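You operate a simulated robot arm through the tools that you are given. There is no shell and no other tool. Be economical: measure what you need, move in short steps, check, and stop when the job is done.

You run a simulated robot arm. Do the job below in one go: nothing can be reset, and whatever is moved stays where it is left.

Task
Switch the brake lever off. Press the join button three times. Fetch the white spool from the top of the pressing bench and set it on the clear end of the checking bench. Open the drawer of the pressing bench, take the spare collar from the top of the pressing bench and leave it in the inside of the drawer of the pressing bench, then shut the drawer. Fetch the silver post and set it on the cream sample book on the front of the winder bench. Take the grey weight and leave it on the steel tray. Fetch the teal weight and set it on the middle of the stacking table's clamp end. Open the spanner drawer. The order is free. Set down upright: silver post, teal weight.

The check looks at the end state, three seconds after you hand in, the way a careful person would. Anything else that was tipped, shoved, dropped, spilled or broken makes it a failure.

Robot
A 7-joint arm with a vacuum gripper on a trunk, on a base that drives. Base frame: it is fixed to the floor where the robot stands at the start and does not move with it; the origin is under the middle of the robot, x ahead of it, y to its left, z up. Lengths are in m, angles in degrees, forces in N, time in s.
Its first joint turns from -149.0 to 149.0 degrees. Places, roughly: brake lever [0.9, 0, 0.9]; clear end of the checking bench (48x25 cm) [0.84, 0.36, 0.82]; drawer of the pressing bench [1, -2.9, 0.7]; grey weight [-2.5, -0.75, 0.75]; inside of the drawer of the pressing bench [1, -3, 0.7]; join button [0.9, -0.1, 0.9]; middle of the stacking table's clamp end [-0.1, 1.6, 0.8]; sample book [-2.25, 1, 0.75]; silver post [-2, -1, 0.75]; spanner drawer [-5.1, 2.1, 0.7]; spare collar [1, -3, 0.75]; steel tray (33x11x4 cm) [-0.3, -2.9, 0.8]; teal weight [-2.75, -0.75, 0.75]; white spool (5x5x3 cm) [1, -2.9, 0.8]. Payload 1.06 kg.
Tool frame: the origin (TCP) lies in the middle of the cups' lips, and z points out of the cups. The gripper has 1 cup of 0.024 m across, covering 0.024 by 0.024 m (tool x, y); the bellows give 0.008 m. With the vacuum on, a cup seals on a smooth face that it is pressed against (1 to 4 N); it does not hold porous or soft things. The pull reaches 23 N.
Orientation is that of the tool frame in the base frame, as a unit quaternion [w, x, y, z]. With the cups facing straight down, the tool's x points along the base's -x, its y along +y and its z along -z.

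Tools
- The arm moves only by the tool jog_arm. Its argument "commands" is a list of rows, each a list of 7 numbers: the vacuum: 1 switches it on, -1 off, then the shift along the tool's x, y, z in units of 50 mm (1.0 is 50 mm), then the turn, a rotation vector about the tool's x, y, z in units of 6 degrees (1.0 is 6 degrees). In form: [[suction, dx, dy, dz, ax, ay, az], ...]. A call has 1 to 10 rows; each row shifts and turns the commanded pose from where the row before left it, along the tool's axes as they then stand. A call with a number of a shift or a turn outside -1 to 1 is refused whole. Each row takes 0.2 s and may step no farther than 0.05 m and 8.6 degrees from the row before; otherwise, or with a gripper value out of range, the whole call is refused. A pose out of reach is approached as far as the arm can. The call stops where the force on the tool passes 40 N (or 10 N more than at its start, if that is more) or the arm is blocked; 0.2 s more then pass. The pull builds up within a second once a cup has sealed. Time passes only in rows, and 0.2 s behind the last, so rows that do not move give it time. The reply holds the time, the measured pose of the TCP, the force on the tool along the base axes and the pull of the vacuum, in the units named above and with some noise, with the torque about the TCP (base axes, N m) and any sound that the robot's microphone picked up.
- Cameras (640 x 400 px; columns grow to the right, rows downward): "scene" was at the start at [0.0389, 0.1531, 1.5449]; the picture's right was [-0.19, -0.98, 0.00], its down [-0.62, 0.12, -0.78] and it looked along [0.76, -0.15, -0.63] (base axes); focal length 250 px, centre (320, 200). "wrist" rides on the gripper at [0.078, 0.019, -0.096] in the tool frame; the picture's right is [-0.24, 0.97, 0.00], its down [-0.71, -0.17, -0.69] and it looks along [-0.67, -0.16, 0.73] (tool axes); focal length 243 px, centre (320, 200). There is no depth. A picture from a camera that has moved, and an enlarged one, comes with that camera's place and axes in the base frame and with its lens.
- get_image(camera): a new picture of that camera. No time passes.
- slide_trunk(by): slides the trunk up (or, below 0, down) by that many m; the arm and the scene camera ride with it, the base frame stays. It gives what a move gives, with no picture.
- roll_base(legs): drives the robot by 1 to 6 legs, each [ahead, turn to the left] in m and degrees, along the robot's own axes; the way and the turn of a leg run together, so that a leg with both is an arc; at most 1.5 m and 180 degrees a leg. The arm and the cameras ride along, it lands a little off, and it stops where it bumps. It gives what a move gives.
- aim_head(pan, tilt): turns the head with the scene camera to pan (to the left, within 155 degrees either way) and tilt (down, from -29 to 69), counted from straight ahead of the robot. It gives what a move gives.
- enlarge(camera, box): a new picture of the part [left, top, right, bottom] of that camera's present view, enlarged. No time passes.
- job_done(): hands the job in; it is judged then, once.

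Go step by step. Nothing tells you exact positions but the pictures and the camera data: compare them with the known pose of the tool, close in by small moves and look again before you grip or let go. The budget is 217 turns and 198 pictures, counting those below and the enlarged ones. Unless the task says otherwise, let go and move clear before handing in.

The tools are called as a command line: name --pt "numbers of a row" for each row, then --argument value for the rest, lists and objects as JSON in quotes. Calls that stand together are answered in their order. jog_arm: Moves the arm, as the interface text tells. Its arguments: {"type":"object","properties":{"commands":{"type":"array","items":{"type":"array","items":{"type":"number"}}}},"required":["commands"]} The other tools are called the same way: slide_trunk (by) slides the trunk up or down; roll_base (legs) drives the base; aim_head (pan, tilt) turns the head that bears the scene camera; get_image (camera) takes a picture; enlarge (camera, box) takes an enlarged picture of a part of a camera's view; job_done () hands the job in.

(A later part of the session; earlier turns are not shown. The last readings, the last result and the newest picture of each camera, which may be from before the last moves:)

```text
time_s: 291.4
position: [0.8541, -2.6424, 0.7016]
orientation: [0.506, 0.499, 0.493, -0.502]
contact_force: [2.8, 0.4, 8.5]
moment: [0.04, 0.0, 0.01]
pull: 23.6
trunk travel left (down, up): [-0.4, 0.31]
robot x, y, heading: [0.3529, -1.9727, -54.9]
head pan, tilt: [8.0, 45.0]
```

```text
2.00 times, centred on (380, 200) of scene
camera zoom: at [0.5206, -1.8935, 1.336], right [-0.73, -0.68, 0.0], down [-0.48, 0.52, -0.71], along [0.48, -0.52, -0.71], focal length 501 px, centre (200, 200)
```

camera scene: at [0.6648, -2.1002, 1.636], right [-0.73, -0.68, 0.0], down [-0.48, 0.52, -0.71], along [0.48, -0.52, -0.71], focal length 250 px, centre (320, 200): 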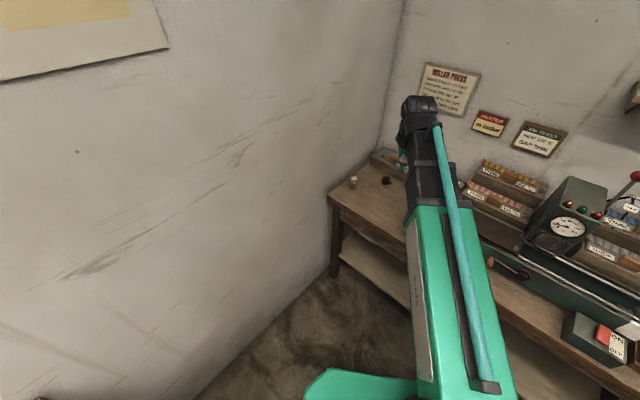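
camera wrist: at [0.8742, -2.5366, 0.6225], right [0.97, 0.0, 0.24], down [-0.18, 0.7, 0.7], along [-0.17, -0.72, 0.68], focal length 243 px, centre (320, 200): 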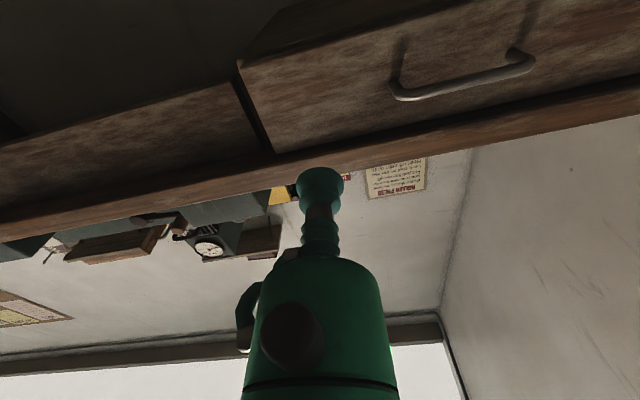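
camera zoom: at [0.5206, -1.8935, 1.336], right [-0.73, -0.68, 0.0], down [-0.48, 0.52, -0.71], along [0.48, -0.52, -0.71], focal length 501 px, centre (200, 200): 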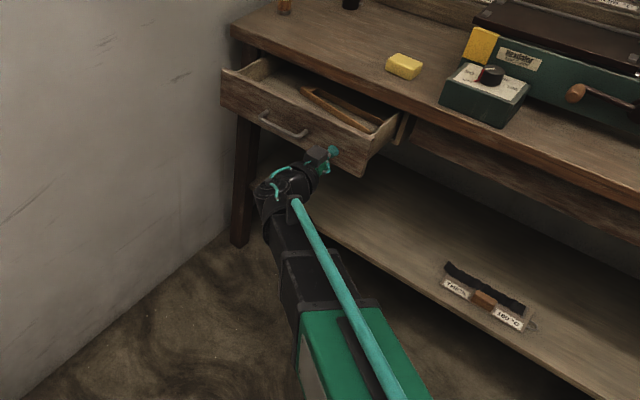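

The drawer slides well, already 13 cm open with a wooden item inside. I'll open another 6 cm.

jog_arm --pt "1 0 0 -0.3 0 0 0" --pt "1 0 0 -0.3 0 0 0" --pt "1 0 0 -0.3 0 0 0" --pt "1 0 0 -0.3 0 0 0"

enlarge --camera "scene" --box '[280, 80, 440, 220]'

```text
time_s: 292.4
position: [0.8547, -2.5807, 0.6993]
orientation: [0.506, 0.499, 0.494, -0.501]
contact_force: [1.6, 0.4, 8.6]
moment: [0.14, 0.0, 0.04]
pull: 23.3
trunk travel left (down, up): [-0.4, 0.31]
robot x, y, heading: [0.3489, -1.9701, -55.0]
head pan, tilt: [8.0, 45.0]
```

```text
2.86 times, centred on (360, 150) of scene
camera zoom: at [0.5206, -1.8935, 1.336], right [-0.73, -0.68, 0.0], down [-0.48, 0.52, -0.71], along [0.48, -0.52, -0.71], focal length 715 px, centre (206, 343)
```

zoom: 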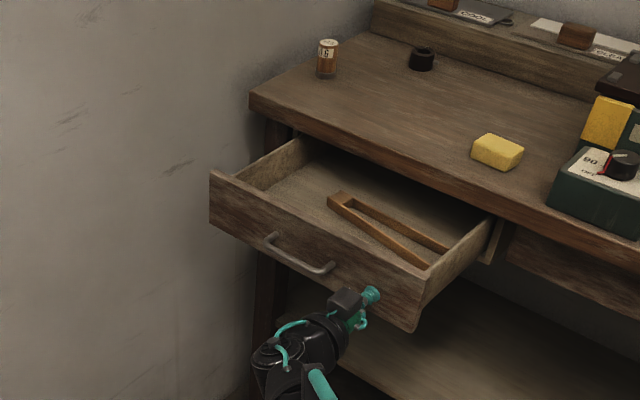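

The drawer is about 19 cm open, tongs on its right side, free space on the left. I release, back off, raise the trunk and turn the tool down again.

jog_arm --pt "-1 0 0 0 0 0 0" --pt "-1 0 0 0 0 0 0" --pt "-1 0 0 0 0 0 0" --pt "-1 0 0 0 0 0 0" --pt "-1 0 0 -0.6 0 0 0"

slide_trunk --by 0.4

jog_arm --pt "-1 0 0 0.9 0 0.9 0" --pt "-1 0.1 0 0.9 0 0.9 0" --pt "-1 0 0 0.9 0 0.9 0" --pt "-1 0 0 0 0 0.9 0" --pt "-1 0 0 0 0 0.9 0" --pt "-1 0 0 0 0 0.9 0" --pt "-1 0 0 0 0 0.9 0" --pt "-1 0 0 0 0 0.9 0"

jog_arm --pt "-1 0 0 0 0 0.9 0" --pt "-1 0 0 0 0 0.9 0" --pt "-1 0 0 0 0 0.9 0" --pt "-1 0 0 0 0 0.9 0" --pt "-1 0 0 0 0 0.9 0" --pt "-1 0 0 0 0 0.9 0" --pt "-1 0 0 0 0 0.9 0" --pt "-1 0 0 0 0 0.85 0"

```text
time_s: 293.6
position: [0.855, -2.5518, 0.698]
orientation: [0.505, 0.499, 0.494, -0.502]
contact_force: [0.1, -0.1, 0.1]
moment: [0.03, 0.01, 0.03]
pull: 0.1
trunk travel left (down, up): [-0.4, 0.31]
robot x, y, heading: [0.3497, -1.9695, -55.1]
head pan, tilt: [8.0, 45.0]
```

```text
time_s: 296.7
position: [0.8543, -2.55, 1.0099]
orientation: [0.506, 0.499, 0.494, -0.501]
contact_force: [-0.2, -1.0, -0.1]
moment: [0.01, 0.0, 0.01]
pull: 0.1
out of reach, approached as far as the arm can: row 1
trunk travel left (down, up): [-0.71, 0.0]
robot x, y, heading: [0.3522, -1.9705, -55.1]
head pan, tilt: [8.0, 45.0]
```

```text
time_s: 298.5
position: [0.8545, -2.6852, 0.9941]
orientation: [0.288, 0.648, 0.646, -0.282]
contact_force: [-0.4, -0.9, -0.8]
moment: [-0.05, 0.0, 0.06]
pull: 0.1
trunk travel left (down, up): [-0.71, 0.0]
robot x, y, heading: [0.3544, -1.9689, -55.1]
head pan, tilt: [8.0, 45.0]
```

```text
time_s: 300.3
position: [0.8549, -2.6868, 0.9945]
orientation: [0.032, 0.707, 0.707, -0.025]
contact_force: [0.0, 0.4, 0.1]
moment: [-0.01, -0.02, 0.01]
pull: 0.1
trunk travel left (down, up): [-0.71, 0.0]
robot x, y, heading: [0.3529, -1.9693, -55.2]
head pan, tilt: [8.0, 45.0]
```

jog_arm --pt "-1 0 0 -0.8 0 0.55 0" --pt "-1 0 0 -0.8 0 0 0"

roll_base --legs '[[0.3, 0]]'

get_image --camera "wrist"

get_image --camera "scene"

```text
time_s: 300.9
position: [0.8534, -2.6821, 1.0733]
orientation: [0.011, 0.707, 0.707, -0.006]
contact_force: [1.1, -0.9, 0.3]
moment: [-0.01, -0.01, 0.01]
pull: 0.1
trunk travel left (down, up): [-0.71, 0.0]
robot x, y, heading: [0.3532, -1.9673, -55.0]
head pan, tilt: [8.0, 45.0]
```

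```text
time_s: 302.9
position: [1.028, -2.9265, 1.0719]
orientation: [0.012, 0.707, 0.707, -0.005]
contact_force: [-0.6, -0.6, 0.5]
moment: [0.0, 0.05, -0.03]
pull: 0.1
trunk travel left (down, up): [-0.71, 0.0]
robot x, y, heading: [0.525, -2.2157, -54.9]
head pan, tilt: [8.0, 45.0]
```

```text
105 pictures are left
camera wrist: at [1.0467, -2.8471, 1.168], right [0.97, -0.23, 0.01], down [-0.18, -0.69, 0.7], along [-0.15, -0.68, -0.71], focal length 243 px, centre (320, 200)
```

wrist: 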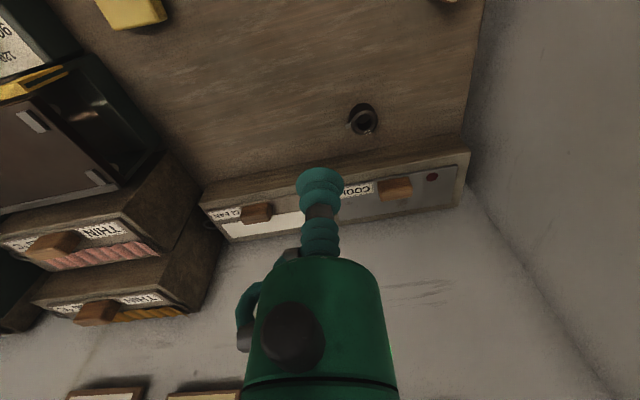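

```text
104 pictures are left
camera scene: at [0.6934, -2.1403, 1.646], right [-0.73, -0.68, 0.0], down [-0.48, 0.52, -0.71], along [0.48, -0.52, -0.71], focal length 250 px, centre (320, 200)
```

scene: 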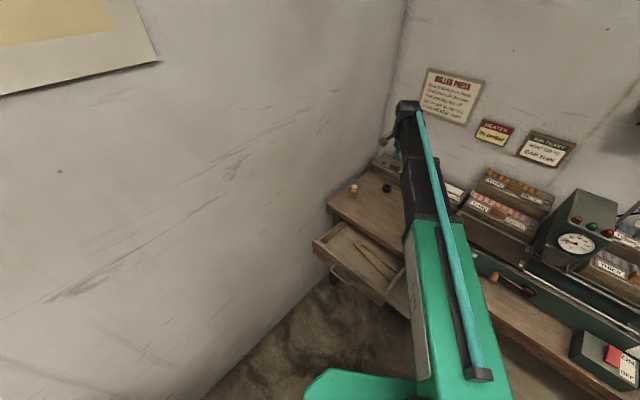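

I'll move above the collar and look at it closely.

jog_arm --pt "-1 -0.4 0.19 0.8 0 0 0" --pt "-1 -0.4 0.19 0.8 0 0 0" --pt "-1 -0.4 0.19 0.8 0 0 0" --pt "-1 -0.4 0.19 0.8 0 0 0" --pt "-1 -0.4 0.19 0.8 0 0 0"

get_image --camera "wrist"

enlarge --camera "scene" --box '[340, 140, 440, 240]'

```text
time_s: 304.1
position: [1.0788, -3.0328, 0.8755]
orientation: [0.012, 0.706, 0.708, -0.005]
contact_force: [0.6, 0.1, 0.1]
moment: [0.02, 0.02, 0.0]
pull: 0.0
trunk travel left (down, up): [-0.71, 0.0]
robot x, y, heading: [0.5251, -2.2149, -54.8]
head pan, tilt: [8.0, 45.0]
```

```text
103 pictures are left
camera wrist: at [1.0972, -2.9526, 0.9702], right [0.97, -0.23, 0.01], down [-0.18, -0.69, 0.7], along [-0.15, -0.68, -0.71], focal length 243 px, centre (320, 200)
```

wrist: 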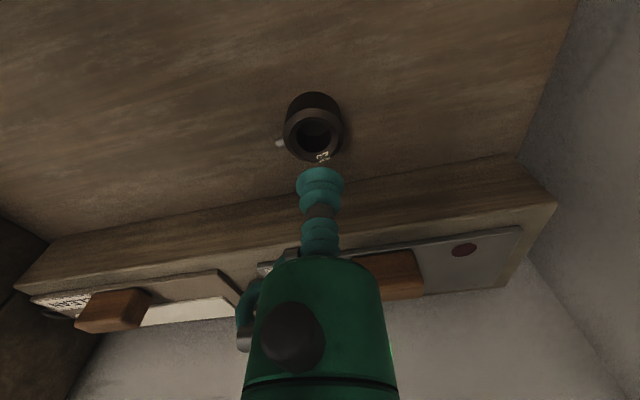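

```text
4.00 times, centred on (390, 190) of scene
camera zoom: at [0.6931, -2.14, 1.6461], right [-0.73, -0.68, 0.0], down [-0.48, 0.52, -0.71], along [0.48, -0.52, -0.71], focal length 1001 px, centre (40, 240)
```

zoom: 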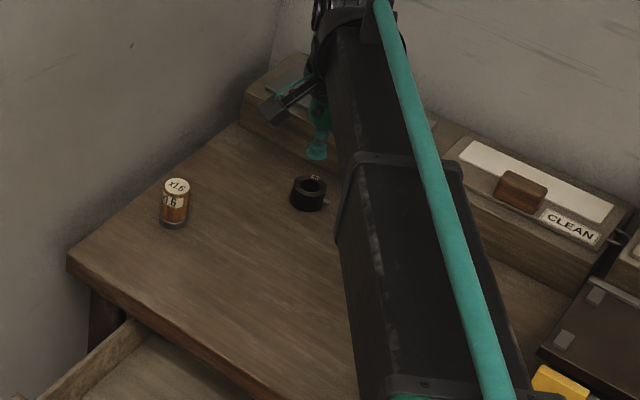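

The collar's bore (~20 mm) looks slightly smaller than the cup (24 mm), so a well-centred cup may seal on the ring. I'll come close and centre precisely.

jog_arm --pt "-1 -0.02 -0.05 0.5 0 0 0" --pt "-1 0 0 0.3 0 0 0" --pt "-1 0 0 0 0 0 0"

enlarge --camera "wrist" --box '[270, 130, 370, 220]'

enlarge --camera "scene" --box '[360, 160, 420, 210]'

```text
time_s: 304.9
position: [1.0748, -3.0335, 0.8348]
orientation: [0.013, 0.707, 0.708, -0.005]
contact_force: [0.5, 0.2, 0.1]
moment: [0.02, 0.01, -0.01]
pull: 0.2
trunk travel left (down, up): [-0.71, 0.0]
robot x, y, heading: [0.5266, -2.2136, -54.8]
head pan, tilt: [8.0, 45.0]
```

```text
4.44 times, centred on (320, 175) of wrist
camera zoom: at [1.0938, -2.9534, 0.9307], right [0.97, -0.23, 0.02], down [-0.18, -0.69, 0.7], along [-0.15, -0.68, -0.71], focal length 1078 px, centre (320, 311)
```

zoom: 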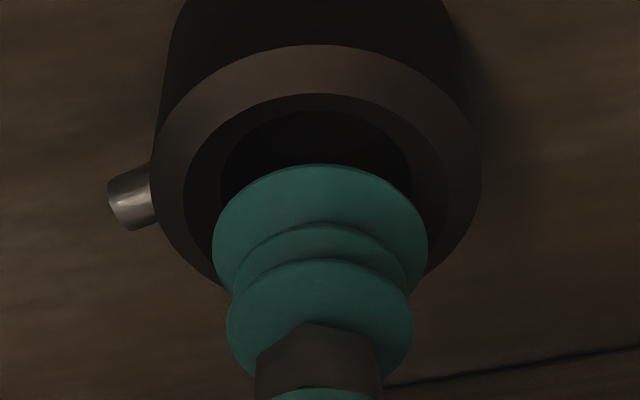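

```text
8.00 times, centred on (390, 185) of scene
camera zoom: at [0.6927, -2.1393, 1.646], right [-0.73, -0.68, 0.0], down [-0.48, 0.52, -0.71], along [0.48, -0.52, -0.71], focal length 2002 px, centre (-240, 320)
```

zoom: 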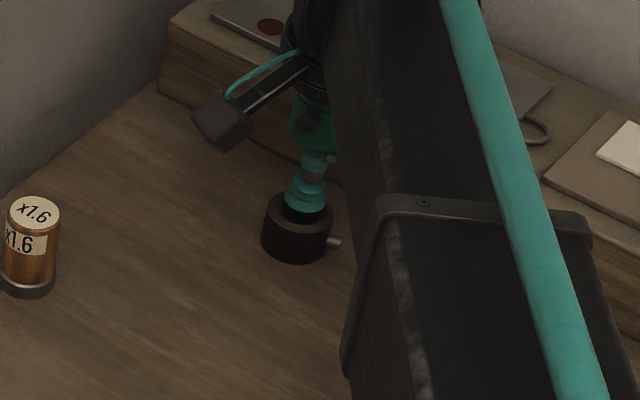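

The bore is actually about 31 mm, wider than the cup, so no top seal is possible; but I can use the cup inside the bore to drag the collar toward the front edge. It's centred, so I'll insert gently.

jog_arm --pt "-1 0 0.03 0.16 0 0 0" --pt "-1 0 0 0.16 0 0 0" --pt "-1 0 0 0.12 0 0 0"

enlarge --camera "wrist" --box '[270, 130, 370, 220]'

```text
time_s: 305.7
position: [1.0764, -3.0342, 0.819]
orientation: [0.015, 0.706, 0.708, -0.007]
contact_force: [2.6, -5.3, 28.5]
moment: [0.18, 0.08, -0.03]
pull: 0.0
trunk travel left (down, up): [-0.71, 0.0]
robot x, y, heading: [0.5267, -2.2147, -54.8]
head pan, tilt: [8.0, 45.0]
```

```text
4.44 times, centred on (320, 175) of wrist
camera zoom: at [1.0951, -2.9535, 0.9141], right [0.97, -0.23, 0.02], down [-0.18, -0.69, 0.7], along [-0.15, -0.69, -0.71], focal length 1078 px, centre (320, 311)
```

zoom: 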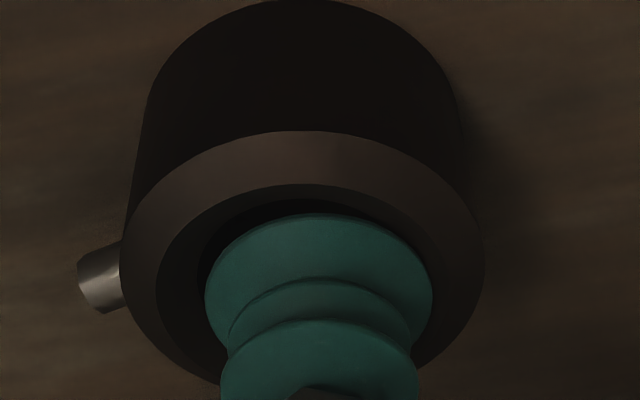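

There's contact already at about 0.827, as if the cup sits on a chamfered rim. I'll ease to a light touch and test the vacuum.

jog_arm --pt "1 0 0 -0.06 0 0 0" --pt "1 0 0 0 0 0 0" --pt "1 0 0 0 0 0 0" --pt "1 0 0 0 0 0 0" --pt "1 0 0 0 0 0 0"

```text
time_s: 306.9
position: [1.0763, -3.0343, 0.8193]
orientation: [0.012, 0.706, 0.708, -0.006]
contact_force: [2.5, -7.2, 23.7]
moment: [0.26, 0.14, -0.02]
pull: 22.7
trunk travel left (down, up): [-0.71, 0.0]
robot x, y, heading: [0.5226, -2.2147, -55.0]
head pan, tilt: [8.0, 45.0]
```

It seals after all with 23 N. I'll lift the collar and carry it over the open drawer.

jog_arm --pt "1 0 0 -0.2 0 0 0" --pt "1 0 0 -0.6 0 0 0" --pt "1 0 0 -0.9 0 0 0" --pt "1 0 0 -0.9 0 0 0" --pt "1 0.9 0 0 0 0 0" --pt "1 0.9 0 0 0 0 0" --pt "1 0.9 0 0 0 0 0" --pt "1 0.9 0 0 0 0 0" --pt "1 0.9 0 0 0 0 0" --pt "1 0.9 0 0 0 0 0"

jog_arm --pt "1 0.8 -0.1 0 0 0 0" --pt "1 0.7 0 0 0 0 0" --pt "1 0 0 0 0 0 0"

get_image --camera "wrist"

enlarge --camera "scene" --box '[300, 160, 440, 300]'

```text
time_s: 309.1
position: [1.0755, -2.7595, 0.9402]
orientation: [0.012, 0.707, 0.707, -0.005]
contact_force: [-0.1, -0.4, -0.1]
moment: [0.0, 0.02, -0.02]
pull: 23.0
trunk travel left (down, up): [-0.71, 0.0]
robot x, y, heading: [0.5277, -2.2147, -55.0]
head pan, tilt: [8.0, 45.0]
```

```text
time_s: 309.9
position: [1.0701, -2.6864, 0.9368]
orientation: [0.012, 0.706, 0.708, -0.005]
contact_force: [-0.3, 1.7, -0.6]
moment: [0.02, 0.02, 0.0]
pull: 23.1
trunk travel left (down, up): [-0.71, 0.0]
robot x, y, heading: [0.524, -2.212, -54.7]
head pan, tilt: [8.0, 45.0]
```

```text
98 pictures are left
camera wrist: at [1.0887, -2.606, 1.0328], right [0.97, -0.23, 0.02], down [-0.18, -0.69, 0.7], along [-0.15, -0.68, -0.71], focal length 243 px, centre (320, 200)
```

wrist: 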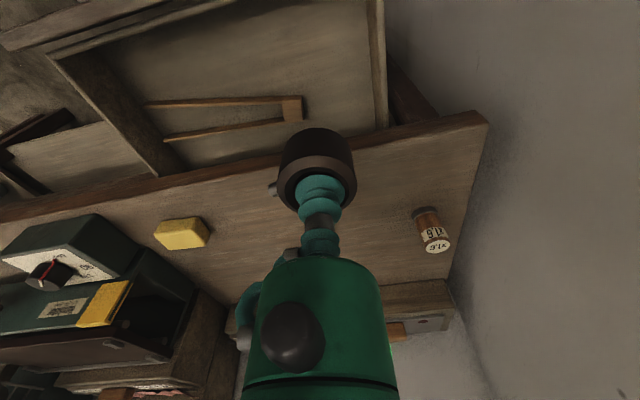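

```text
2.86 times, centred on (370, 230) of scene
camera zoom: at [0.6928, -2.1396, 1.646], right [-0.73, -0.68, 0.0], down [-0.48, 0.52, -0.71], along [0.48, -0.52, -0.71], focal length 715 px, centre (177, 114)
```

zoom: 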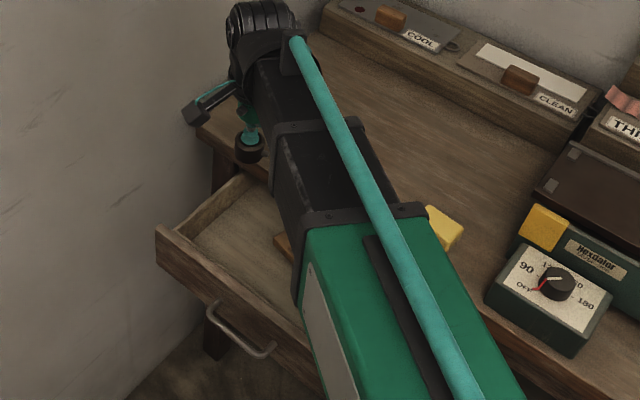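

Clear space in the drawer's left-front. I'll shift to (1.08, -2.665) and lower in.

jog_arm --pt "1 0.4 0.16 0.7 0 0 0" --pt "1 0 0 0.9 0 0 0" --pt "1 0 0 0.9 0 0 0" --pt "1 0 0 0.9 0 0 0" --pt "1 0 0 0.6 0 0 0"

get_image --camera "wrist"

enlarge --camera "scene" --box '[300, 160, 440, 300]'

```text
time_s: 311.1
position: [1.0806, -2.6711, 0.7382]
orientation: [0.011, 0.706, 0.708, -0.005]
contact_force: [-0.8, -0.4, -0.6]
moment: [0.01, 0.04, 0.03]
pull: 22.4
trunk travel left (down, up): [-0.71, 0.0]
robot x, y, heading: [0.5232, -2.2104, -54.8]
head pan, tilt: [8.0, 45.0]
```

```text
96 pictures are left
camera wrist: at [1.0987, -2.5904, 0.8332], right [0.97, -0.23, 0.02], down [-0.18, -0.69, 0.7], along [-0.15, -0.68, -0.71], focal length 243 px, centre (320, 200)
```

wrist: 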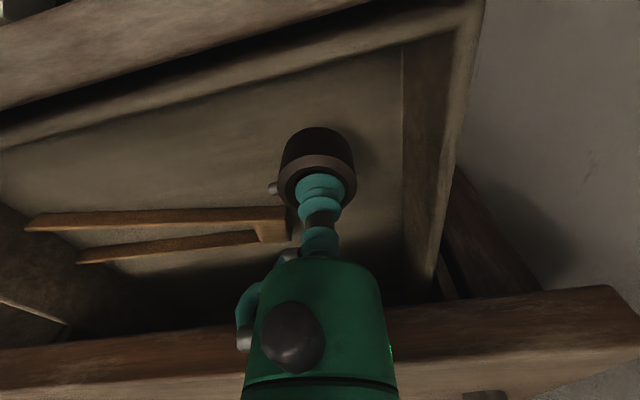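

```text
2.86 times, centred on (370, 230) of scene
camera zoom: at [0.6929, -2.1395, 1.6461], right [-0.73, -0.68, 0.0], down [-0.48, 0.52, -0.71], along [0.48, -0.52, -0.71], focal length 715 px, centre (177, 114)
```

zoom: 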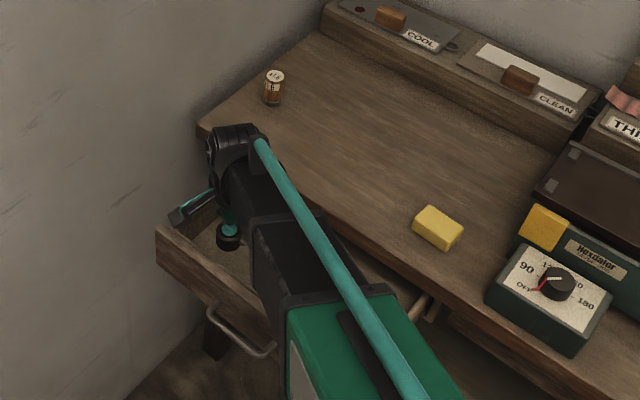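

jog_arm --pt "1 0 0 0.3 0 0 0" --pt "1 0 0 0.14 0 0 0" --pt "1 0 0 0.1 0 0 0"

jog_arm --pt "1 0 0 0.08 0 0 0" --pt "1 0 0 0.08 0 0 0"

```text
time_s: 311.9
position: [1.0795, -2.6712, 0.7129]
orientation: [0.012, 0.706, 0.708, -0.005]
contact_force: [-0.1, -0.2, -0.4]
moment: [-0.03, -0.02, -0.02]
pull: 22.9
trunk travel left (down, up): [-0.71, 0.0]
robot x, y, heading: [0.5266, -2.2133, -54.6]
head pan, tilt: [8.0, 45.0]
```

```text
time_s: 312.5
position: [1.0791, -2.6706, 0.7055]
orientation: [0.013, 0.707, 0.707, -0.005]
contact_force: [2.6, -0.2, 18.6]
moment: [0.17, 0.08, -0.01]
pull: 22.7
trunk travel left (down, up): [-0.71, 0.0]
robot x, y, heading: [0.5232, -2.2141, -54.9]
head pan, tilt: [8.0, 45.0]
```

Contact with the drawer floor. Release and lift straight up.

jog_arm --pt "1 0 0 -0.06 0 0 0" --pt "-1 0 0 0 0 0 0" --pt "-1 0 0 0 0 0 0" --pt "-1 0 0 0 0 0 0" --pt "-1 0 0 0 0 0 0"

jog_arm --pt "-1 0 0 -0.2 0 0 0" --pt "-1 0 0 -0.8 0 0 0" --pt "-1 0 0 -0.9 0 0 0" --pt "-1 0 0 -0.9 0 0 0" --pt "-1 0 0 -0.9 0 0 0" --pt "-1 0 0 -0.9 0 0 0" --pt "-1 0 0 -0.9 0 0 0"

get_image --camera "wrist"

```text
time_s: 313.7
position: [1.0798, -2.671, 0.7065]
orientation: [0.013, 0.706, 0.708, -0.004]
contact_force: [0.3, -0.3, 2.9]
moment: [-0.03, 0.02, -0.01]
pull: 0.1
trunk travel left (down, up): [-0.71, 0.0]
robot x, y, heading: [0.5224, -2.2173, -54.9]
head pan, tilt: [8.0, 45.0]
```

```text
time_s: 315.3
position: [1.0775, -2.6644, 0.9807]
orientation: [0.011, 0.706, 0.708, -0.006]
contact_force: [-0.1, -0.5, 0.8]
moment: [0.03, -0.01, 0.03]
pull: 0.1
trunk travel left (down, up): [-0.71, 0.0]
robot x, y, heading: [0.5229, -2.2125, -54.9]
head pan, tilt: [8.0, 45.0]
```

```text
94 pictures are left
camera wrist: at [1.0966, -2.5835, 1.0768], right [0.97, -0.23, 0.02], down [-0.18, -0.69, 0.7], along [-0.15, -0.68, -0.71], focal length 243 px, centre (320, 200)
```

wrist: 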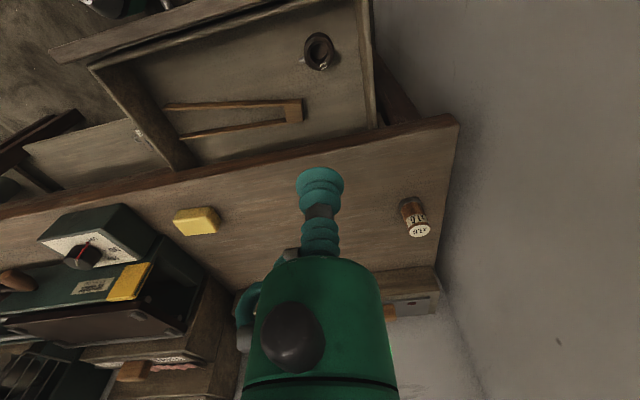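

Collar lies in the drawer. To shut it I'll back off as before and set the tool horizontal in front of the drawer face.

roll_base --legs '[[-0.31, 0]]'

jog_arm --pt "-1 -0.9 -0.25 -0.1 0 0 0" --pt "-1 -0.9 -0.25 -0.1 0 0 0" --pt "-1 -0.9 -0.25 -0.1 0 0 0" --pt "-1 -0.9 -0.25 -0.1 0 0 0"

jog_arm --pt "-1 0 0 0 0 -1 0" --pt "-1 0 0 0 0 -1 0" --pt "-1 0 0 0 0 -1 0" --pt "-1 0 0 0 0 -1 0" --pt "-1 0 0 0 0 -1 0" --pt "-1 0 0 0 0 -1 0" --pt "-1 0 0 0 0 -1 0"

jog_arm --pt "-1 0 0 0 0 -1 0" --pt "-1 0 0 0 0 -1 0" --pt "-1 0 0 0 0 -1 0" --pt "-1 0 0 0 0 -1 0" --pt "-1 0 0 0 0 -1 0" --pt "-1 0 0 0 0 -1 0" --pt "-1 0 0 0 0 -1 0" --pt "-1 0 0 0 0 -0.8 0"

```text
time_s: 317.4
position: [0.8981, -2.4076, 0.9814]
orientation: [0.012, 0.707, 0.707, -0.005]
contact_force: [0.6, 0.5, 1.6]
moment: [-0.04, -0.02, 0.02]
pull: 0.1
trunk travel left (down, up): [-0.71, 0.0]
robot x, y, heading: [0.3451, -1.958, -55.1]
head pan, tilt: [8.0, 45.0]
```

```text
time_s: 318.4
position: [0.8472, -2.5886, 1.0028]
orientation: [0.013, 0.707, 0.707, -0.005]
contact_force: [-1.2, -0.6, 0.8]
moment: [-0.04, -0.01, 0.04]
pull: 0.1
trunk travel left (down, up): [-0.71, 0.0]
robot x, y, heading: [0.3448, -1.9565, -54.8]
head pan, tilt: [8.0, 45.0]
```

```text
time_s: 320.0
position: [0.8493, -2.5875, 1.0037]
orientation: [0.266, 0.657, 0.656, -0.259]
contact_force: [-0.5, -0.6, 0.1]
moment: [-0.03, -0.01, 0.0]
pull: 0.0
trunk travel left (down, up): [-0.71, 0.0]
robot x, y, heading: [0.3458, -1.9584, -55.0]
head pan, tilt: [8.0, 45.0]
```

```text
time_s: 321.8
position: [0.8488, -2.5872, 1.0039]
orientation: [0.505, 0.5, 0.497, -0.498]
contact_force: [0.1, -0.6, 0.2]
moment: [-0.02, 0.0, 0.01]
pull: 0.0
trunk travel left (down, up): [-0.71, 0.0]
robot x, y, heading: [0.3478, -1.9578, -54.9]
head pan, tilt: [8.0, 45.0]
```

Tool is horizontal at (0.849, -2.587, 1.0). I'll pull back to y≈-2.52, lower the trunk 0.3 m and check.

jog_arm --pt "-1 0 0 -0.7 0 0 0" --pt "-1 0 0 -0.7 0 0 0"

slide_trunk --by -0.3

enlarge --camera "scene" --box '[280, 80, 440, 220]'

```text
time_s: 322.4
position: [0.8485, -2.5176, 1.0037]
orientation: [0.503, 0.501, 0.498, -0.498]
contact_force: [-0.4, 0.3, 0.1]
moment: [0.0, -0.04, 0.02]
pull: 0.2
trunk travel left (down, up): [-0.71, 0.0]
robot x, y, heading: [0.3429, -1.9605, -54.9]
head pan, tilt: [8.0, 45.0]
```

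```text
time_s: 325.4
position: [0.8483, -2.5164, 0.7029]
orientation: [0.504, 0.5, 0.498, -0.498]
contact_force: [-0.2, -0.6, 1.5]
moment: [-0.02, 0.04, -0.01]
pull: 0.1
trunk travel left (down, up): [-0.41, 0.3]
robot x, y, heading: [0.3407, -1.9586, -54.5]
head pan, tilt: [8.0, 45.0]
```

```text
2.86 times, centred on (360, 150) of scene
camera zoom: at [0.5135, -1.884, 1.3461], right [-0.73, -0.68, 0.0], down [-0.48, 0.52, -0.71], along [0.48, -0.52, -0.71], focal length 715 px, centre (206, 343)
```

zoom: 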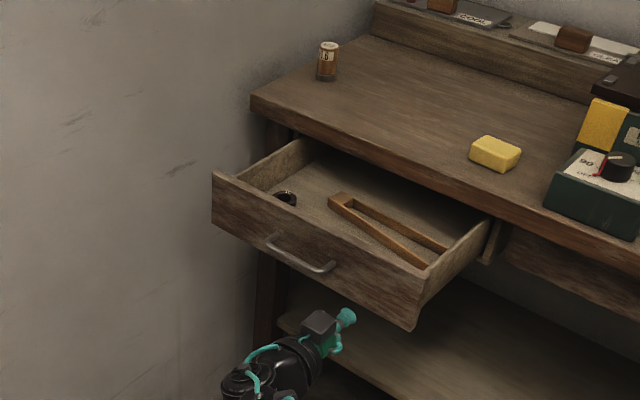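

The way is clear. Push the drawer shut in gentle steps.

jog_arm --pt "-1 0 0 0.8 0 0 0" --pt "-1 0 0 0.4 0 0 0" --pt "-1 0 0 0.3 0 0 0" --pt "-1 0 0 0.3 0 0 0" --pt "-1 0 0 0.3 0 0 0" --pt "-1 0 0 0.3 0 0 0" --pt "-1 0 0 0.3 0 0 0" --pt "-1 0 0 0.3 0 0 0"

jog_arm --pt "-1 0 0 0.3 0 0 0" --pt "-1 0 0 0.3 0 0 0" --pt "-1 0 0 0.3 0 0 0" --pt "-1 0 0 0.3 0 0 0" --pt "-1 0 0 0.3 0 0 0" --pt "-1 0 0 0.2 0 0 0" --pt "-1 0 0 0.2 0 0 0" --pt "-1 0 0 0.1 0 0 0"

enlarge --camera "scene" --box '[280, 80, 440, 220]'

```text
time_s: 327.2
position: [0.8479, -2.6683, 0.7033]
orientation: [0.504, 0.502, 0.496, -0.498]
contact_force: [-0.3, 0.0, -1.2]
moment: [-0.01, -0.02, 0.01]
pull: 0.0
trunk travel left (down, up): [-0.41, 0.3]
robot x, y, heading: [0.3448, -1.9599, -55.0]
head pan, tilt: [8.0, 45.0]
```

```text
time_s: 329.0
position: [0.8483, -2.7683, 0.7045]
orientation: [0.505, 0.501, 0.497, -0.497]
contact_force: [-0.7, 0.5, -0.4]
moment: [0.04, 0.02, -0.03]
pull: 0.1
trunk travel left (down, up): [-0.41, 0.3]
robot x, y, heading: [0.3434, -1.9635, -54.6]
head pan, tilt: [8.0, 45.0]
```

```text
2.86 times, centred on (360, 150) of scene
camera zoom: at [0.5135, -1.8841, 1.346], right [-0.73, -0.68, 0.0], down [-0.48, 0.52, -0.71], along [0.48, -0.52, -0.71], focal length 715 px, centre (206, 343)
```

zoom: 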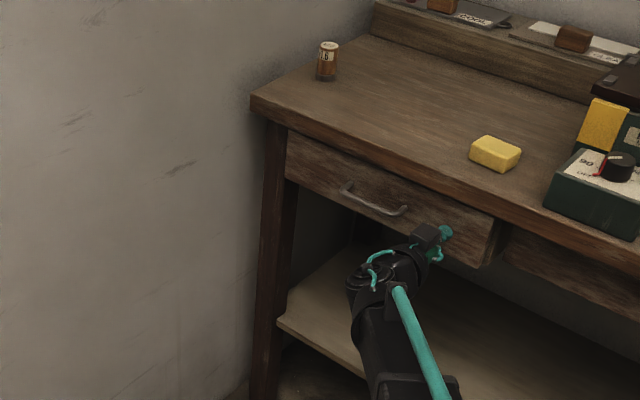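

jog_arm --pt "-1 0 0 0.12 0 0 0" --pt "-1 0 0 0.1 0 0 0" --pt "-1 0 0 0 0 0 0"

jog_arm --pt "-1 0 0 0.1 0 0 0" --pt "-1 0 0 0 0 0 0"

enlarge --camera "scene" --box '[280, 80, 440, 220]'

```text
time_s: 329.8
position: [0.8496, -2.7774, 0.7046]
orientation: [0.504, 0.501, 0.497, -0.498]
contact_force: [-2.0, 3.4, -0.7]
moment: [-0.02, 0.01, 0.05]
pull: 0.1
trunk travel left (down, up): [-0.41, 0.3]
robot x, y, heading: [0.3432, -1.9587, -55.0]
head pan, tilt: [8.0, 45.0]
```

```text
time_s: 330.4
position: [0.849, -2.7813, 0.7043]
orientation: [0.503, 0.502, 0.497, -0.499]
contact_force: [-6.7, 20.7, -6.3]
moment: [-0.17, 0.01, 0.15]
pull: 0.0
trunk travel left (down, up): [-0.41, 0.3]
robot x, y, heading: [0.3437, -1.9588, -54.9]
head pan, tilt: [8.0, 45.0]
```

```text
2.86 times, centred on (360, 150) of scene
camera zoom: at [0.5132, -1.8829, 1.3459], right [-0.73, -0.68, 0.0], down [-0.48, 0.52, -0.71], along [0.48, -0.52, -0.71], focal length 715 px, centre (206, 343)
```

zoom: 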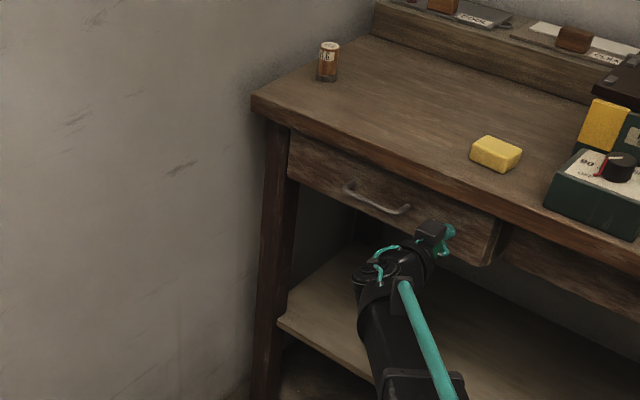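

The drawer is shut against its stop. Back off, raise and turn the tool down again for travel.

jog_arm --pt "-1 0 0 -0.6 0 0 0" --pt "-1 0 0 -0.9 0 0 0" --pt "-1 0 0 -0.9 0 0 0" --pt "-1 0 0 -0.9 0 0 0" --pt "-1 0 0 -0.6 0 0 0"

slide_trunk --by 0.3

jog_arm --pt "-1 0 0 0 0 1 0" --pt "-1 0 0 0 0 1 0" --pt "-1 0 0 0 0 1 0" --pt "-1 0 0 0 0 1 0" --pt "-1 0 0 0 0 1 0" --pt "-1 0 0 0 0 1 0" --pt "-1 0 0 0 0 1 0" --pt "-1 0 0 0 0 1 0"

jog_arm --pt "-1 0 0 0 0 1 0" --pt "-1 0 0 0 0 1 0" --pt "-1 0 0 0 0 1 0" --pt "-1 0 0 0 0 1 0" --pt "-1 0 0 0 0 1 0" --pt "-1 0 0 0 0 1 0" --pt "-1 0 0 0 0 0.9 0"

```text
time_s: 331.6
position: [0.85, -2.5883, 0.7028]
orientation: [0.504, 0.501, 0.497, -0.498]
contact_force: [-0.4, -1.2, 0.2]
moment: [0.03, 0.0, 0.0]
pull: 0.0
trunk travel left (down, up): [-0.41, 0.3]
robot x, y, heading: [0.344, -1.9603, -54.9]
head pan, tilt: [8.0, 45.0]
```

```text
time_s: 334.6
position: [0.8481, -2.5883, 1.0039]
orientation: [0.504, 0.501, 0.498, -0.498]
contact_force: [1.0, 0.4, -0.4]
moment: [0.02, 0.0, -0.01]
pull: 0.0
trunk travel left (down, up): [-0.71, 0.0]
robot x, y, heading: [0.3521, -1.96, -55.0]
head pan, tilt: [8.0, 45.0]
```

```text
time_s: 336.4
position: [0.8494, -2.5889, 1.0058]
orientation: [0.257, 0.661, 0.659, -0.251]
contact_force: [0.2, 0.5, -0.5]
moment: [0.01, -0.01, -0.03]
pull: 0.0
trunk travel left (down, up): [-0.71, 0.0]
robot x, y, heading: [0.3446, -1.9542, -54.9]
head pan, tilt: [8.0, 45.0]
```

```text
time_s: 338.0
position: [0.8497, -2.5896, 1.0042]
orientation: [0.008, 0.707, 0.708, 0.0]
contact_force: [-0.5, 0.5, 0.5]
moment: [-0.03, 0.03, -0.01]
pull: 0.1
trunk travel left (down, up): [-0.71, 0.0]
robot x, y, heading: [0.3474, -1.9614, -55.0]
head pan, tilt: [8.0, 45.0]
```

jog_arm --pt "-1 0 0 -0.5 0 0 -0.98" --pt "-1 0 0 -0.5 0 0 -0.98" --pt "-1 0 0 -0.5 0 0 -0.98" --pt "-1 0 0 -0.5 0 0 -0.98" --pt "-1 0 0 -0.5 0 0 -0.98" --pt "-1 0 0 -0.5 0 0 -0.98" --pt "-1 0.9 0 0 0 0 0" --pt "-1 0.9 0 0 0 0 0" --pt "-1 0.9 0 0 0 0 0"

roll_base --legs '[[0, -146], [1.0, 0], [0, 21], [1.5, 0]]'

```text
time_s: 340.0
position: [0.7704, -2.4755, 1.151]
orientation: [0.008, 0.459, 0.888, -0.004]
contact_force: [-0.1, 0.3, 0.2]
moment: [0.0, 0.01, 0.02]
pull: 0.0
trunk travel left (down, up): [-0.71, 0.0]
robot x, y, heading: [0.3468, -1.9596, -54.7]
head pan, tilt: [8.0, 45.0]
```

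```text
time_s: 359.4
position: [-2.7467, -1.5472, 1.1506]
orientation: [0.0, 1.0, -0.02, -0.009]
contact_force: [0.9, 0.0, 0.1]
moment: [-0.01, 0.03, 0.02]
pull: 0.0
trunk travel left (down, up): [-0.71, 0.0]
robot x, y, heading: [-2.0744, -1.525, 177.4]
head pan, tilt: [8.0, 45.0]
```

roll_base --legs '[[0, -88]]'

aim_head --pan 20 --tilt 55

get_image --camera "wrist"

get_image --camera "scene"

```text
time_s: 363.5
position: [-2.1266, -0.8586, 1.1508]
orientation: [-0.006, 0.709, -0.705, -0.006]
contact_force: [0.4, 0.2, 0.0]
moment: [0.03, 0.0, 0.03]
pull: 0.1
trunk travel left (down, up): [-0.71, 0.0]
robot x, y, heading: [-2.0757, -1.5251, 90.0]
head pan, tilt: [8.0, 45.0]
```

```text
time_s: 364.3
position: [-2.1267, -0.8576, 1.1515]
orientation: [-0.006, 0.71, -0.704, -0.006]
contact_force: [-0.2, 0.2, -0.2]
moment: [0.0, 0.0, 0.02]
pull: 0.0
trunk travel left (down, up): [-0.71, 0.0]
robot x, y, heading: [-2.0756, -1.5273, 90.0]
head pan, tilt: [20.0, 55.0]
```

```text
90 pictures are left
camera wrist: at [-2.1441, -0.9388, 1.2474], right [-0.97, 0.23, 0.0], down [0.17, 0.7, 0.7], along [0.16, 0.68, -0.72], focal length 243 px, centre (320, 200)
```

wrist: 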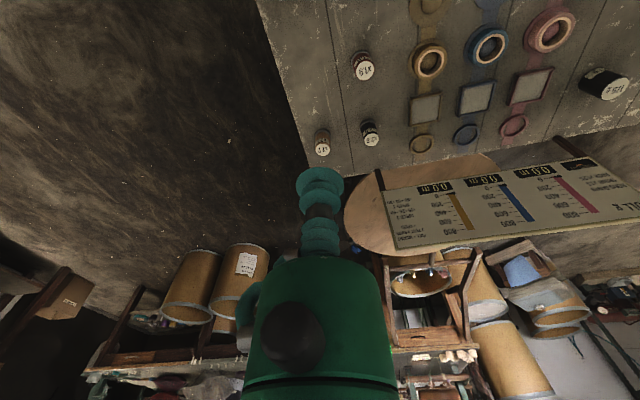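

```text
89 pictures are left
camera scene: at [-2.271, -1.5037, 1.6326], right [0.94, 0.34, 0.0], down [0.28, -0.77, -0.57], along [-0.2, 0.54, -0.82], focal length 250 px, centre (320, 200)
```

scene: 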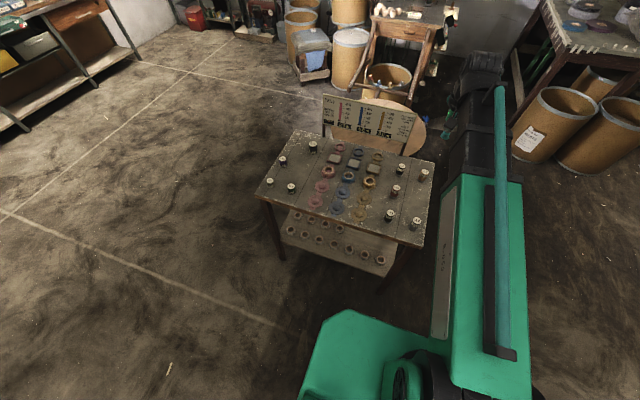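

enlarge --camera "scene" --box '[360, 140, 460, 240]'

```text
4.00 times, centred on (410, 190) of scene
camera zoom: at [-2.271, -1.5037, 1.6326], right [0.94, 0.34, 0.0], down [0.28, -0.77, -0.57], along [-0.2, 0.54, -0.82], focal length 1001 px, centre (-40, 240)
```

zoom: 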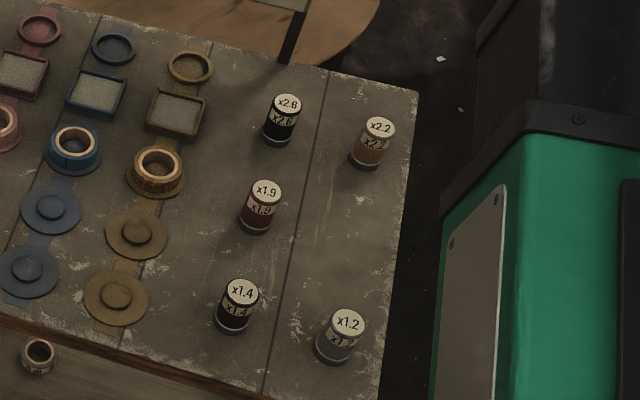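

The silver post is the "x1.2" one at about (-2.094, -0.926). I'll move above it.

jog_arm --pt "-1 0.227 -0.11 0.83 0 0 0" --pt "-1 0.227 -0.11 0.83 0 0 0" --pt "-1 0.227 -0.11 0.83 0 0 0" --pt "-1 0.227 -0.11 0.83 0 0 0" --pt "-1 0.227 -0.11 0.83 0 0 0" --pt "-1 0.227 -0.11 0.83 0 0 0"

get_image --camera "wrist"

enlarge --camera "scene" --box '[360, 140, 460, 240]'

```text
time_s: 365.7
position: [-2.0931, -0.9217, 0.9018]
orientation: [-0.007, 0.709, -0.705, -0.006]
contact_force: [0.1, -0.1, -1.0]
moment: [0.0, 0.01, 0.04]
pull: 0.1
trunk travel left (down, up): [-0.71, 0.0]
robot x, y, heading: [-2.0779, -1.5215, 89.9]
head pan, tilt: [20.0, 55.0]
```

```text
87 pictures are left
camera wrist: at [-2.11, -1.0018, 0.9975], right [-0.97, 0.23, 0.0], down [0.17, 0.7, 0.7], along [0.16, 0.68, -0.72], focal length 243 px, centre (320, 200)
```

wrist: 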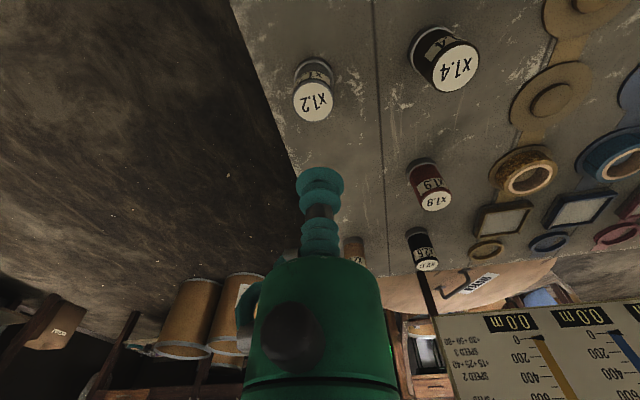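

```text
4.00 times, centred on (410, 190) of scene
camera zoom: at [-2.271, -1.5037, 1.6327], right [0.94, 0.34, 0.0], down [0.28, -0.77, -0.57], along [-0.2, 0.54, -0.82], focal length 1001 px, centre (-40, 240)
```

zoom: 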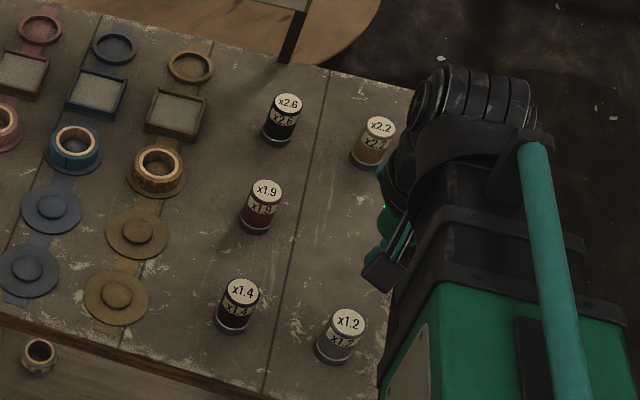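

jog_arm --pt "-1 0.14 -0.06 0.6 0 0 0" --pt "-1 0 0 0.6 0 0 0"

get_image --camera "wrist"

```text
time_s: 366.3
position: [-2.0901, -0.9258, 0.8407]
orientation: [-0.006, 0.709, -0.705, -0.006]
contact_force: [1.4, 0.3, -0.1]
moment: [0.0, 0.0, -0.01]
pull: 0.0
trunk travel left (down, up): [-0.71, 0.0]
robot x, y, heading: [-2.0784, -1.5271, 89.8]
head pan, tilt: [20.0, 55.0]
```

```text
85 pictures are left
camera wrist: at [-2.1078, -1.0078, 0.937], right [-0.97, 0.23, 0.0], down [0.17, 0.7, 0.7], along [0.16, 0.68, -0.72], focal length 243 px, centre (320, 200)
```

wrist: 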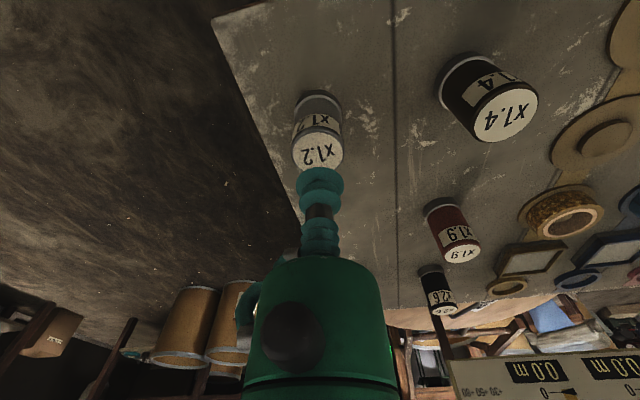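

jog_arm --pt "1 0.1 0 0.24 0 0 0" --pt "1 0 0 0.1 0 0 0" --pt "1 0 0 0.08 0 0 0"

jog_arm --pt "1 0 0 0.06 0 0 0" --pt "1 0 0 0.04 0 0 0"

```text
time_s: 367.1
position: [-2.0906, -0.9322, 0.8193]
orientation: [-0.005, 0.709, -0.705, -0.006]
contact_force: [0.8, -0.2, 0.8]
moment: [-0.04, -0.01, 0.02]
pull: 0.0
trunk travel left (down, up): [-0.71, 0.0]
robot x, y, heading: [-2.0761, -1.5277, 90.0]
head pan, tilt: [20.0, 55.0]
```

```text
time_s: 367.7
position: [-2.0909, -0.9324, 0.8154]
orientation: [-0.006, 0.709, -0.705, -0.007]
contact_force: [-0.2, 1.7, 7.1]
moment: [-0.05, 0.01, -0.01]
pull: 22.7
trunk travel left (down, up): [-0.71, 0.0]
robot x, y, heading: [-2.0779, -1.5243, 89.7]
head pan, tilt: [20.0, 55.0]
```

Sealed on the silver post. Lift and look around for the cream sample book on the winder bench.

jog_arm --pt "1 0 0 -0.3 0 0 0" --pt "1 0 0 -0.9 0 0 0" --pt "1 0 0 -0.9 0 0 0" --pt "1 0 0 -0.9 0 0 0" --pt "1 0 0 -0.9 0 0 0" --pt "1 0 0 -0.9 0 0 0" --pt "1 0 0 -0.9 0 0 0" --pt "1 0 0 -0.9 0 0 0" --pt "1 -0.9 0 0 0 0 0"

get_image --camera "wrist"

aim_head --pan 10 --tilt 22

get_image --camera "scene"

```text
time_s: 369.7
position: [-2.0906, -0.8919, 1.1444]
orientation: [-0.006, 0.709, -0.705, -0.006]
contact_force: [-1.0, -0.5, -1.1]
moment: [0.01, 0.0, 0.01]
pull: 22.3
trunk travel left (down, up): [-0.71, 0.0]
robot x, y, heading: [-2.0754, -1.5252, 90.3]
head pan, tilt: [20.0, 55.0]
```

```text
84 pictures are left
camera wrist: at [-2.1076, -0.9724, 1.2414], right [-0.97, 0.23, 0.0], down [0.17, 0.7, 0.7], along [0.16, 0.68, -0.72], focal length 243 px, centre (320, 200)
```

wrist: 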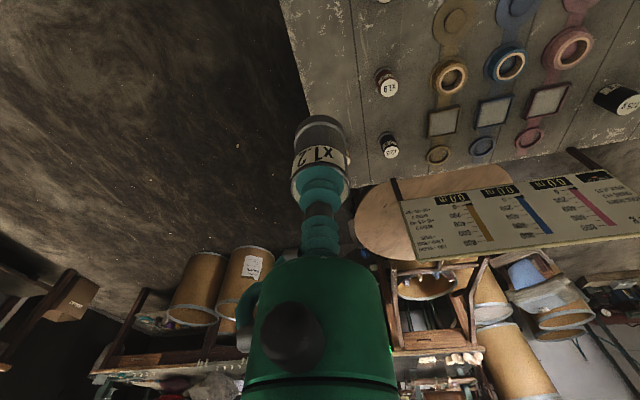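

```text
time_s: 370.7
position: [-2.0898, -0.8942, 1.1455]
orientation: [-0.006, 0.709, -0.705, -0.006]
contact_force: [1.1, -0.5, -2.2]
moment: [0.0, 0.01, -0.02]
pull: 22.7
trunk travel left (down, up): [-0.71, 0.0]
robot x, y, heading: [-2.0795, -1.5294, 89.9]
head pan, tilt: [10.0, 22.0]
```

```text
83 pictures are left
camera scene: at [-2.2625, -1.48, 1.6814], right [0.98, 0.17, 0.0], down [0.07, -0.37, -0.93], along [-0.16, 0.91, -0.38], focal length 250 px, centre (320, 200)
```

scene: 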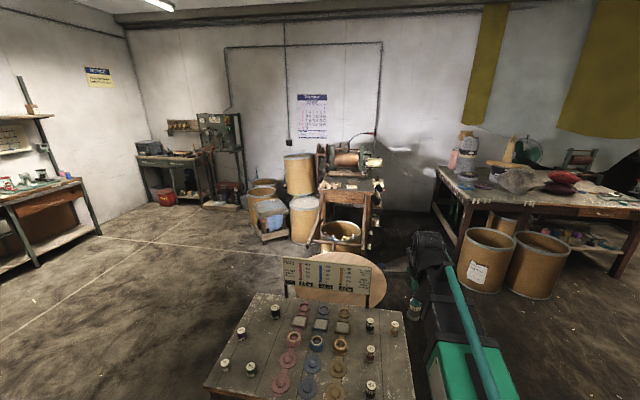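

enlarge --camera "scene" --box '[230, 120, 450, 270]'

enlarge --camera "scene" --box '[110, 90, 290, 230]'

```text
2.67 times, centred on (340, 195) of scene
camera zoom: at [-2.2625, -1.48, 1.6814], right [0.98, 0.17, 0.0], down [0.07, -0.37, -0.93], along [-0.16, 0.91, -0.38], focal length 667 px, centre (267, 213)
```

zoom: 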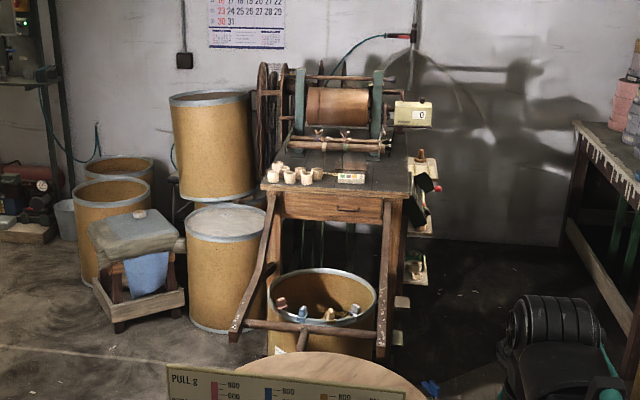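

```text
2.86 times, centred on (200, 160) of scene
camera zoom: at [-2.2625, -1.48, 1.6814], right [0.98, 0.17, 0.0], down [0.07, -0.37, -0.93], along [-0.16, 0.91, -0.38], focal length 715 px, centre (663, 314)
```

zoom: 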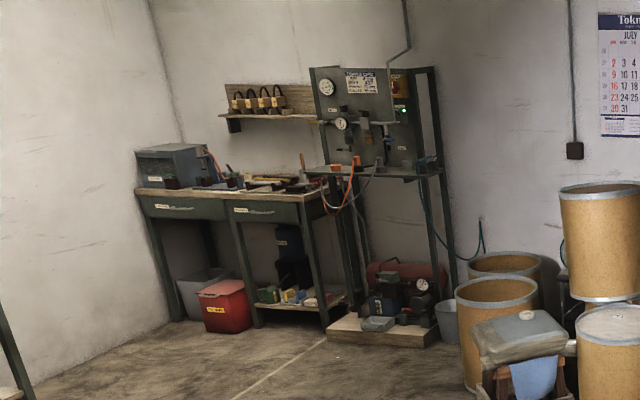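

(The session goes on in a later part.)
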